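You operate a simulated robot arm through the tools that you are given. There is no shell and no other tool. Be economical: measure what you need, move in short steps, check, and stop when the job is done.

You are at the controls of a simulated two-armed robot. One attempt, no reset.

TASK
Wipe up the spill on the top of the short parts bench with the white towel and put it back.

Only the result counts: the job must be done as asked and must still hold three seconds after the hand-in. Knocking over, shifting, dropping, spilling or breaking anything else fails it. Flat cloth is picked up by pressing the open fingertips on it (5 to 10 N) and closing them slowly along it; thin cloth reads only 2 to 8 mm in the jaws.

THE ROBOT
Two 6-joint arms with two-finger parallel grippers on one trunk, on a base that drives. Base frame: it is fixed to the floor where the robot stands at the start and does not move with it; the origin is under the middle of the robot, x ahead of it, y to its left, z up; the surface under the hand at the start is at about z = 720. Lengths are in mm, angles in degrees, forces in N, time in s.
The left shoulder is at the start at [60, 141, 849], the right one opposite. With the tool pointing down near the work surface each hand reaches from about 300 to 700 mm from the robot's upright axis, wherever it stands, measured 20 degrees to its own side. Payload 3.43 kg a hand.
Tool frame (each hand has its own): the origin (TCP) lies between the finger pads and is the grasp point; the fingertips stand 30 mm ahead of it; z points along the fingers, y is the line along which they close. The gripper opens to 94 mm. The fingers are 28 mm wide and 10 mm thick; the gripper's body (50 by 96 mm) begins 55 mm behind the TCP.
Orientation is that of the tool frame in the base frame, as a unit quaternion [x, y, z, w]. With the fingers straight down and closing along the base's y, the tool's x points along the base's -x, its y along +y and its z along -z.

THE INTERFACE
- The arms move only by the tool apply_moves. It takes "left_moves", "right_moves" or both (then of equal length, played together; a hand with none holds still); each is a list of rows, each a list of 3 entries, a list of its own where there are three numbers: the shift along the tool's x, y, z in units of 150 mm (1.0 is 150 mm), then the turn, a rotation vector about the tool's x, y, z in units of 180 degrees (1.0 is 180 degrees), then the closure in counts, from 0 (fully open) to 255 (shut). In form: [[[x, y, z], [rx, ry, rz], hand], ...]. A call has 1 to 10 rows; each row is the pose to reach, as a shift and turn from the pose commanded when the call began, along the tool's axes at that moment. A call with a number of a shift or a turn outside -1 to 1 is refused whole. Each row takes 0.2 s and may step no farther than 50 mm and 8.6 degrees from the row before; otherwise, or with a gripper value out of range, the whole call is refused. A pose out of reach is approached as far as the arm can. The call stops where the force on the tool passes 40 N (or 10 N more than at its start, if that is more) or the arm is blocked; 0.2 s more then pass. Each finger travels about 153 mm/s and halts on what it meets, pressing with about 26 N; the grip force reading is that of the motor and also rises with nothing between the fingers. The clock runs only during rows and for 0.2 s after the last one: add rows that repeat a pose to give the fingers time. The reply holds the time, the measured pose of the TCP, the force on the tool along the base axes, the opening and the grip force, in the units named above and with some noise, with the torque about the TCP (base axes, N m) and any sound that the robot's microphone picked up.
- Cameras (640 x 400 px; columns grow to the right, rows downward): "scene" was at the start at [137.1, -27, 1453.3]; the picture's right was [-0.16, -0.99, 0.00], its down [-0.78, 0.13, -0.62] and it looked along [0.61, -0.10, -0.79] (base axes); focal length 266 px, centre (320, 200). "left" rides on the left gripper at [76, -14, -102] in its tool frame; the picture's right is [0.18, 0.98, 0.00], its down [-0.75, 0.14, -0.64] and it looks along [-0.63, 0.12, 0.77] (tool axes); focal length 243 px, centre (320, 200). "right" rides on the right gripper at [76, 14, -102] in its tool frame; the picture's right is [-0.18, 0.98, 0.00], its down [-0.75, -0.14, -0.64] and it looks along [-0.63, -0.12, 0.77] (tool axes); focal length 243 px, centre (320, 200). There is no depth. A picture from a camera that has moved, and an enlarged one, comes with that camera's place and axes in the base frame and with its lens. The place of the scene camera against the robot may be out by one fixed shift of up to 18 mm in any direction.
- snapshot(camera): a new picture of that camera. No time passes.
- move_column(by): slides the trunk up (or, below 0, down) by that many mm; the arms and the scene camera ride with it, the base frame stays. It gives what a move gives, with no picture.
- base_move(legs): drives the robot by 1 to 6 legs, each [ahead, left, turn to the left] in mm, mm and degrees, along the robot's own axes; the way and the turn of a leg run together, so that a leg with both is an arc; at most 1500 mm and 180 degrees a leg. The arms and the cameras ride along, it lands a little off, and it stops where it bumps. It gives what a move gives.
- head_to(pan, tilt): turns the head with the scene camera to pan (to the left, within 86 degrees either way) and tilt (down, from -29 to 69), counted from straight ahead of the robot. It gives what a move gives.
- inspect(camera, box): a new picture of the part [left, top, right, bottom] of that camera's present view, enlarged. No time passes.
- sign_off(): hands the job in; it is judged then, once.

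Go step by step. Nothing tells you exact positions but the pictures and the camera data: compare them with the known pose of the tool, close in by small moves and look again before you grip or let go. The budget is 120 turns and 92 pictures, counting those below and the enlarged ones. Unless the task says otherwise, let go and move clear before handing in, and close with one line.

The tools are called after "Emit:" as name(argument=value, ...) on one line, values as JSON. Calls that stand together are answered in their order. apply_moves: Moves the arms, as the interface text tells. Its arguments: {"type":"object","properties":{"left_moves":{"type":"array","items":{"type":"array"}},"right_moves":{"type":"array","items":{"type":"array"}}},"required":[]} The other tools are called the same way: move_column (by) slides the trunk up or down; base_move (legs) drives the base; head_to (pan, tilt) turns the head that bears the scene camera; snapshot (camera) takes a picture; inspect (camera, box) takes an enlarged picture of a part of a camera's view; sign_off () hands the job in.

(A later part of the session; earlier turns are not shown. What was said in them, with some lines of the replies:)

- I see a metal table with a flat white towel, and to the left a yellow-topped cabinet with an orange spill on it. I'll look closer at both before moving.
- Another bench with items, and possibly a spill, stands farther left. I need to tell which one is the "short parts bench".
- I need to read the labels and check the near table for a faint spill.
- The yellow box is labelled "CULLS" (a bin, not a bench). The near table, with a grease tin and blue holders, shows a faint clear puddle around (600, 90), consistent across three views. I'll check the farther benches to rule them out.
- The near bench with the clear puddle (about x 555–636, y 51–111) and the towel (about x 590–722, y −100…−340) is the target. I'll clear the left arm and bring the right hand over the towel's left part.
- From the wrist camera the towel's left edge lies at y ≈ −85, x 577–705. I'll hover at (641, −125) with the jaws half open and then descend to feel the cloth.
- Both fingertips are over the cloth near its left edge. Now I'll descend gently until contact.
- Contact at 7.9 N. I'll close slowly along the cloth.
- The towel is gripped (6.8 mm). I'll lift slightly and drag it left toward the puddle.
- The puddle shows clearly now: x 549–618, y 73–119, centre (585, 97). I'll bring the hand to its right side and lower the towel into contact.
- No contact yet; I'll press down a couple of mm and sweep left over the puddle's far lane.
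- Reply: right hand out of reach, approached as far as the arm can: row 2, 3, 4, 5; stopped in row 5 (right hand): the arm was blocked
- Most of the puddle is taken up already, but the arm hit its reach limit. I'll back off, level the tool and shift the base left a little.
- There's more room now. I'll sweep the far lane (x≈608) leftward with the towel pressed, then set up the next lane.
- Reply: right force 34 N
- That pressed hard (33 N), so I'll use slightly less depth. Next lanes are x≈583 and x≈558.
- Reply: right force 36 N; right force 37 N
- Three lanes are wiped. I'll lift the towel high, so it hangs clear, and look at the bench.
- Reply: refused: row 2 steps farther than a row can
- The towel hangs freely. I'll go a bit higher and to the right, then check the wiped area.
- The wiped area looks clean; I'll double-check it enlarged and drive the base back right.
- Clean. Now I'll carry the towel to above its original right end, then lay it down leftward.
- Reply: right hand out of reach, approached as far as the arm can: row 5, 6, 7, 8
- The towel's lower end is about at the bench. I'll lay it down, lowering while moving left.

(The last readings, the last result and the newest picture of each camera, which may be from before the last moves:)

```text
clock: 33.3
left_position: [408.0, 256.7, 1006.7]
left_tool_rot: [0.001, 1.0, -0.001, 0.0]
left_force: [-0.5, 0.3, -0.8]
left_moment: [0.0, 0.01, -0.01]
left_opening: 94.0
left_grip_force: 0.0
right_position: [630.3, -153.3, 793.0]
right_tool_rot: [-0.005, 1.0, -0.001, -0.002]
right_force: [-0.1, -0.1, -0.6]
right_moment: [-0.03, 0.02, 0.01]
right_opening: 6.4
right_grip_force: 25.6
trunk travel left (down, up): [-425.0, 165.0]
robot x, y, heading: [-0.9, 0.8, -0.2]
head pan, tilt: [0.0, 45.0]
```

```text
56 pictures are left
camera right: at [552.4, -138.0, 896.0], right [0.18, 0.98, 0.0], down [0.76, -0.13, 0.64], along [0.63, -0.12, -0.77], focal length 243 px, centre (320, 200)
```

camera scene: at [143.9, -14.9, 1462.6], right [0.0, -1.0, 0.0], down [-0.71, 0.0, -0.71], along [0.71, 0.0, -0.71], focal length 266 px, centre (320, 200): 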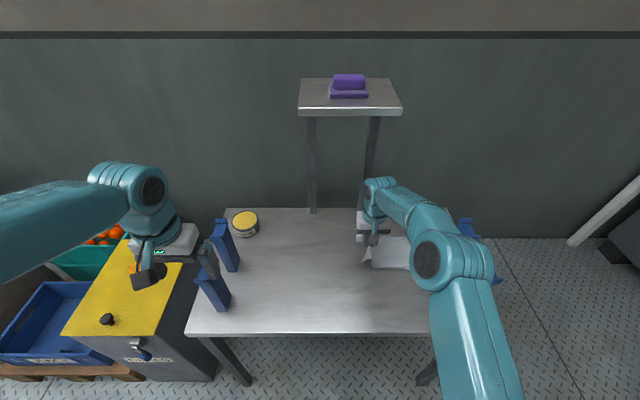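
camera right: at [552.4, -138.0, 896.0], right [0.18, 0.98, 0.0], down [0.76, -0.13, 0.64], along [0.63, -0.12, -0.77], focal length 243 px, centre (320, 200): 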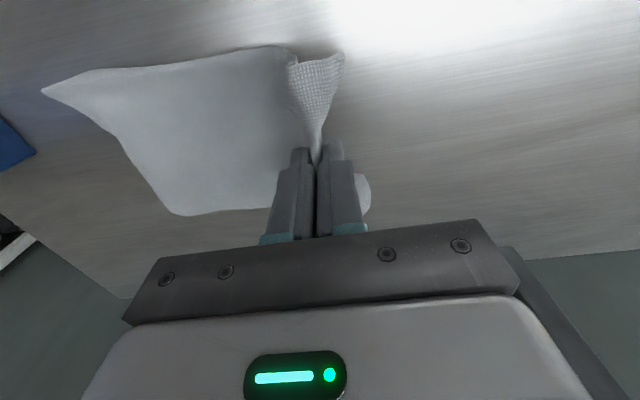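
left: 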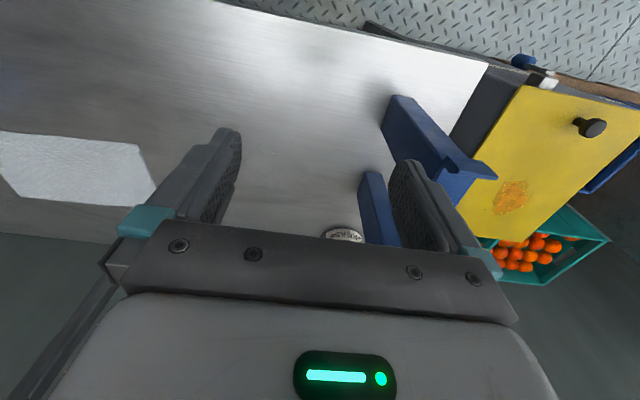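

It's laying out well. I'll finish lowering while moving to the original grip point, stretching it slightly leftwards.

Emit:
apply_moves(right_moves=[[[-0.02, 0.08, 0.1], [0, 0, 0], 255], [[-0.06, 0.16, 0.18], [0, 0, 0], 255], [[-0.07, 0.2, 0.24], [0, 0, 0], 255], [[-0.07, 0.23, 0.25], [0, 0, 0], 255]])

Emit:
snapshot(camera="right")

```text
clock: 34.3
left_position: [408.1, 255.0, 1007.2]
left_tool_rot: [0.001, 1.0, 0.0, 0.001]
left_force: [-0.3, -0.4, 0.6]
left_moment: [0.0, -0.01, 0.0]
left_opening: 94.2
left_grip_force: 0.0
right_position: [641.2, -119.2, 756.8]
right_tool_rot: [-0.005, 1.0, -0.002, 0.0]
right_force: [-0.7, -1.1, 2.2]
right_moment: [-0.02, 0.0, -0.05]
right_opening: 6.2
right_grip_force: 26.1
trunk travel left (down, up): [-425.0, 165.0]
robot x, y, heading: [-3.1, 0.5, -0.2]
head pan, tilt: [0.0, 45.0]
```

```text
55 pictures are left
camera right: at [562.4, -104.7, 858.7], right [0.18, 0.98, 0.0], down [0.76, -0.13, 0.64], along [0.63, -0.12, -0.77], focal length 243 px, centre (320, 200)
```

right: 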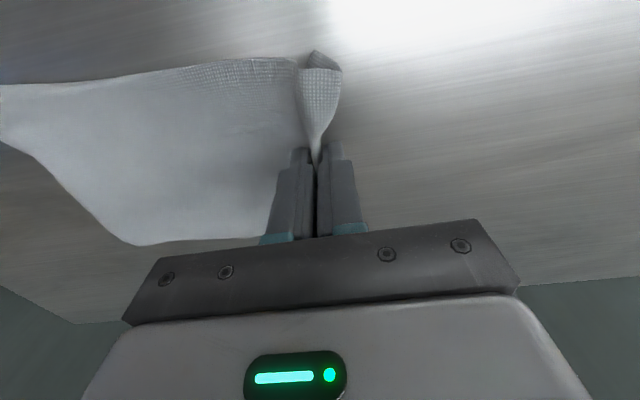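

It lies close to its original place. I'll release by opening slowly at the surface, then lift straight up.

Emit:
apply_moves(right_moves=[[[0, 0, 0], [0, 0, 0], 235], [[0, 0, 0], [0, 0, 0], 210], [[0, 0, 0], [0, 0, 0], 180], [[0, 0, 0], [0, 0, 0], 150], [[0, 0, 0], [0, 0, 0], 120], [[0, 0, -0.1], [0, 0, 0], 120], [[0, 0, -0.35], [0, 0, 0], 120], [[0, 0, -0.65], [0, 0, 0], 120]])

Emit:
snapshot(camera="right")

```text
clock: 36.1
left_position: [407.5, 255.3, 1005.5]
left_tool_rot: [0.001, 1.0, -0.001, 0.0]
left_force: [-0.4, -0.3, -0.3]
left_moment: [-0.01, -0.01, 0.0]
left_opening: 94.1
left_grip_force: 0.1
right_position: [642.5, -118.6, 853.9]
right_tool_rot: [-0.004, 1.0, -0.002, -0.002]
right_force: [0.0, 0.6, 0.6]
right_moment: [0.01, 0.0, -0.02]
right_opening: 49.8
right_grip_force: 0.0
trunk travel left (down, up): [-425.0, 165.0]
robot x, y, heading: [0.4, 1.3, -0.1]
head pan, tilt: [0.0, 45.0]
```

```text
54 pictures are left
camera right: at [564.9, -105.4, 955.6], right [0.18, 0.98, 0.0], down [0.76, -0.13, 0.64], along [0.63, -0.11, -0.77], focal length 243 px, centre (320, 200)
```

right: 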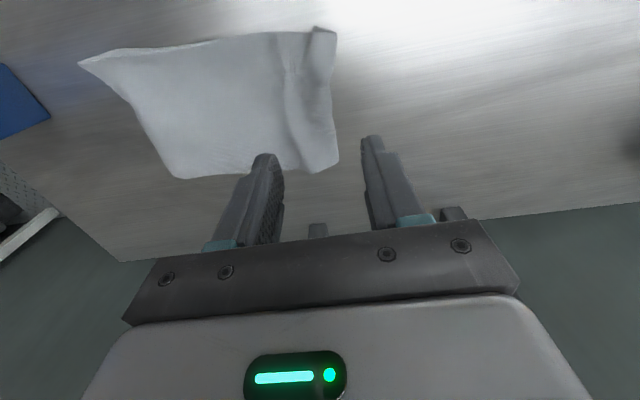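

The towel is back: its centre is about (640, −204), against about (648, −206) originally. I'll retract the right arm and do a final check.

Emit:
apply_moves(right_moves=[[[0.1, 0, -0.25], [0, 0, 0], 60], [[0.35, -0.1, -0.5], [0, 0, 0], 0], [[0.6, -0.25, -0.7], [0, 0, 0], 0], [[0.85, -0.4, -0.8], [0, 0, 0], 0], [[1.0, -0.6, -0.8], [0, 0, 0], 0]])

Emit:
snapshot(camera="scene")

Emit:
inspect(camera="scene", box=[200, 200, 440, 340])

Emit:
snapshot(camera="right")

```text
refused: row 2 steps farther than a row can; nothing moved
```

```text
53 pictures are left
camera scene: at [143.0, -15.2, 1462.6], right [0.0, -1.0, 0.0], down [-0.71, 0.0, -0.71], along [0.71, 0.0, -0.71], focal length 266 px, centre (320, 200)
```

scene: 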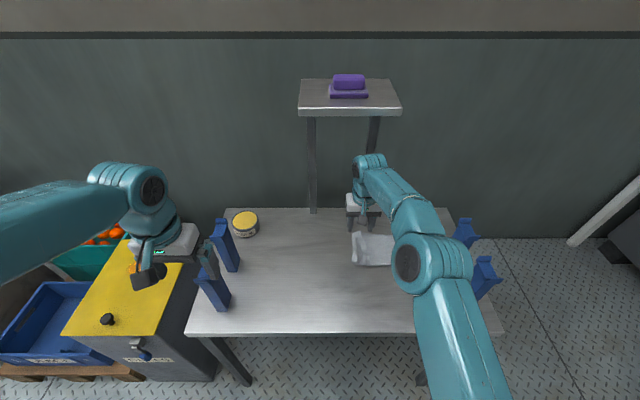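

```text
2.67 times, centred on (320, 270) of scene
camera zoom: at [143.0, -15.2, 1462.6], right [0.0, -1.0, 0.0], down [-0.71, 0.0, -0.71], along [0.71, 0.0, -0.71], focal length 709 px, centre (320, 13)
```

zoom: 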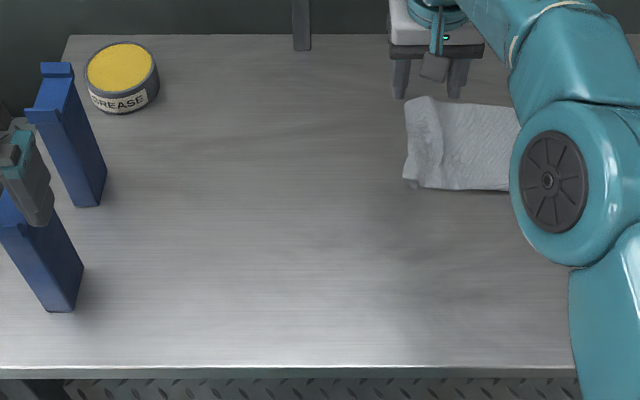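

```text
51 pictures are left
camera right: at [564.9, -105.4, 955.6], right [0.18, 0.98, 0.0], down [0.76, -0.13, 0.64], along [0.63, -0.11, -0.77], focal length 243 px, centre (320, 200)
```

right: 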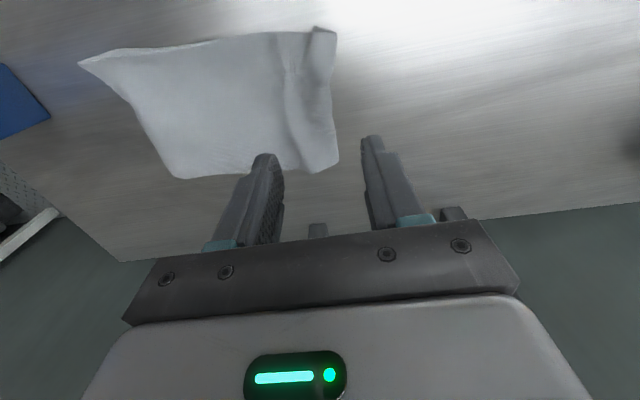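

The bench looks clean and the towel is down. I'll retract in smaller steps and check the spill area from the left wrist camera as well.

Emit:
apply_moves(right_moves=[[[0.1, 0, -0.2], [0, 0, 0], 60], [[0.3, -0.05, -0.4], [0, 0, 0], 0], [[0.5, -0.15, -0.6], [0, 0, 0], 0], [[0.75, -0.3, -0.7], [0, 0, 0], 0], [[1.0, -0.45, -0.75], [0, 0, 0], 0]], left_moves=[[[0, -0.15, 0.05], [0, 0, 0], 0], [[0, -0.3, 0.1], [0, 0, 0], 0], [[0, -0.45, 0.2], [0, 0, 0], 0], [[0, -0.6, 0.3], [0, 0, 0], 0], [[0, -0.667, 0.4], [0, 0, 0], 0]])

Emit:
snapshot(camera="scene")

Emit:
inspect(camera="left", box=[100, 50, 420, 250])

```text
clock: 37.3
left_position: [406.6, 155.8, 947.8]
left_tool_rot: [0.001, 1.0, 0.0, 0.001]
left_force: [-1.5, 0.8, -0.2]
left_moment: [0.03, 0.02, -0.01]
left_opening: 94.1
left_grip_force: 0.0
right_position: [492.3, -188.9, 967.2]
right_tool_rot: [-0.004, 1.0, -0.002, -0.001]
right_force: [0.0, -0.6, -0.8]
right_moment: [-0.02, -0.02, 0.0]
right_opening: 94.1
right_grip_force: 0.3
trunk travel left (down, up): [-425.0, 165.0]
robot x, y, heading: [0.4, 4.0, -0.2]
head pan, tilt: [0.0, 45.0]
```

```text
50 pictures are left
camera scene: at [142.3, -15.7, 1462.7], right [0.0, -1.0, 0.0], down [-0.71, 0.0, -0.71], along [0.71, 0.0, -0.71], focal length 266 px, centre (320, 200)
```

scene: 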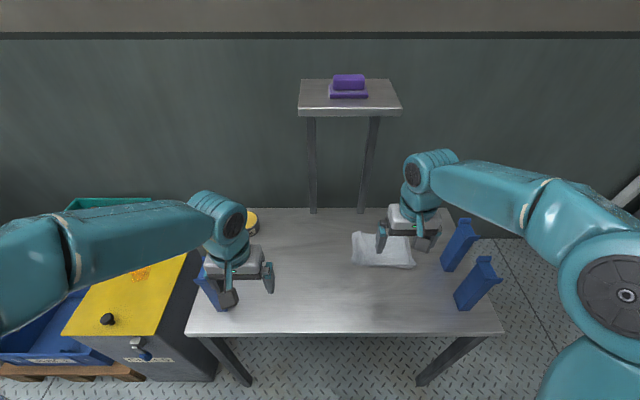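

```text
2.00 times, centred on (260, 150) of left
camera zoom: at [329.9, 140.9, 1050.2], right [-0.18, 0.98, 0.0], down [0.75, 0.14, 0.64], along [0.63, 0.12, -0.77], focal length 485 px, centre (440, 300)
```

zoom: 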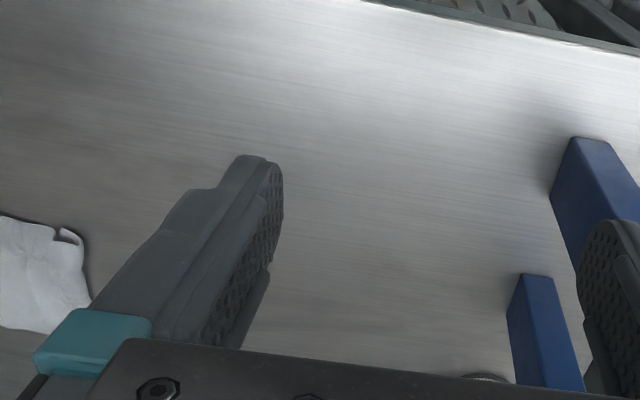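

One last enlarged view over the puddle's old spot, including its near edge.

Emit:
inspect(camera="scene", box=[255, 235, 345, 295])

```text
6.67 times, centred on (300, 265) of scene
camera zoom: at [142.3, -15.7, 1462.7], right [0.0, -1.0, 0.0], down [-0.71, 0.0, -0.71], along [0.71, 0.0, -0.71], focal length 1772 px, centre (453, -233)
```

zoom: 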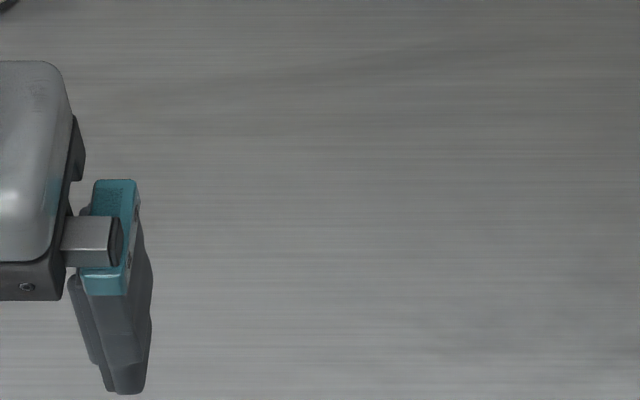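

The spot is clean, the towel is back in its place, and both hands are clear, so I'm handing in.

Emit:
sign_off()

```text
The job is handed in.
```

I wiped the clear spill off the near bench with the white towel and laid the towel back within about 10 mm of where it started, slightly creased at its left edge.
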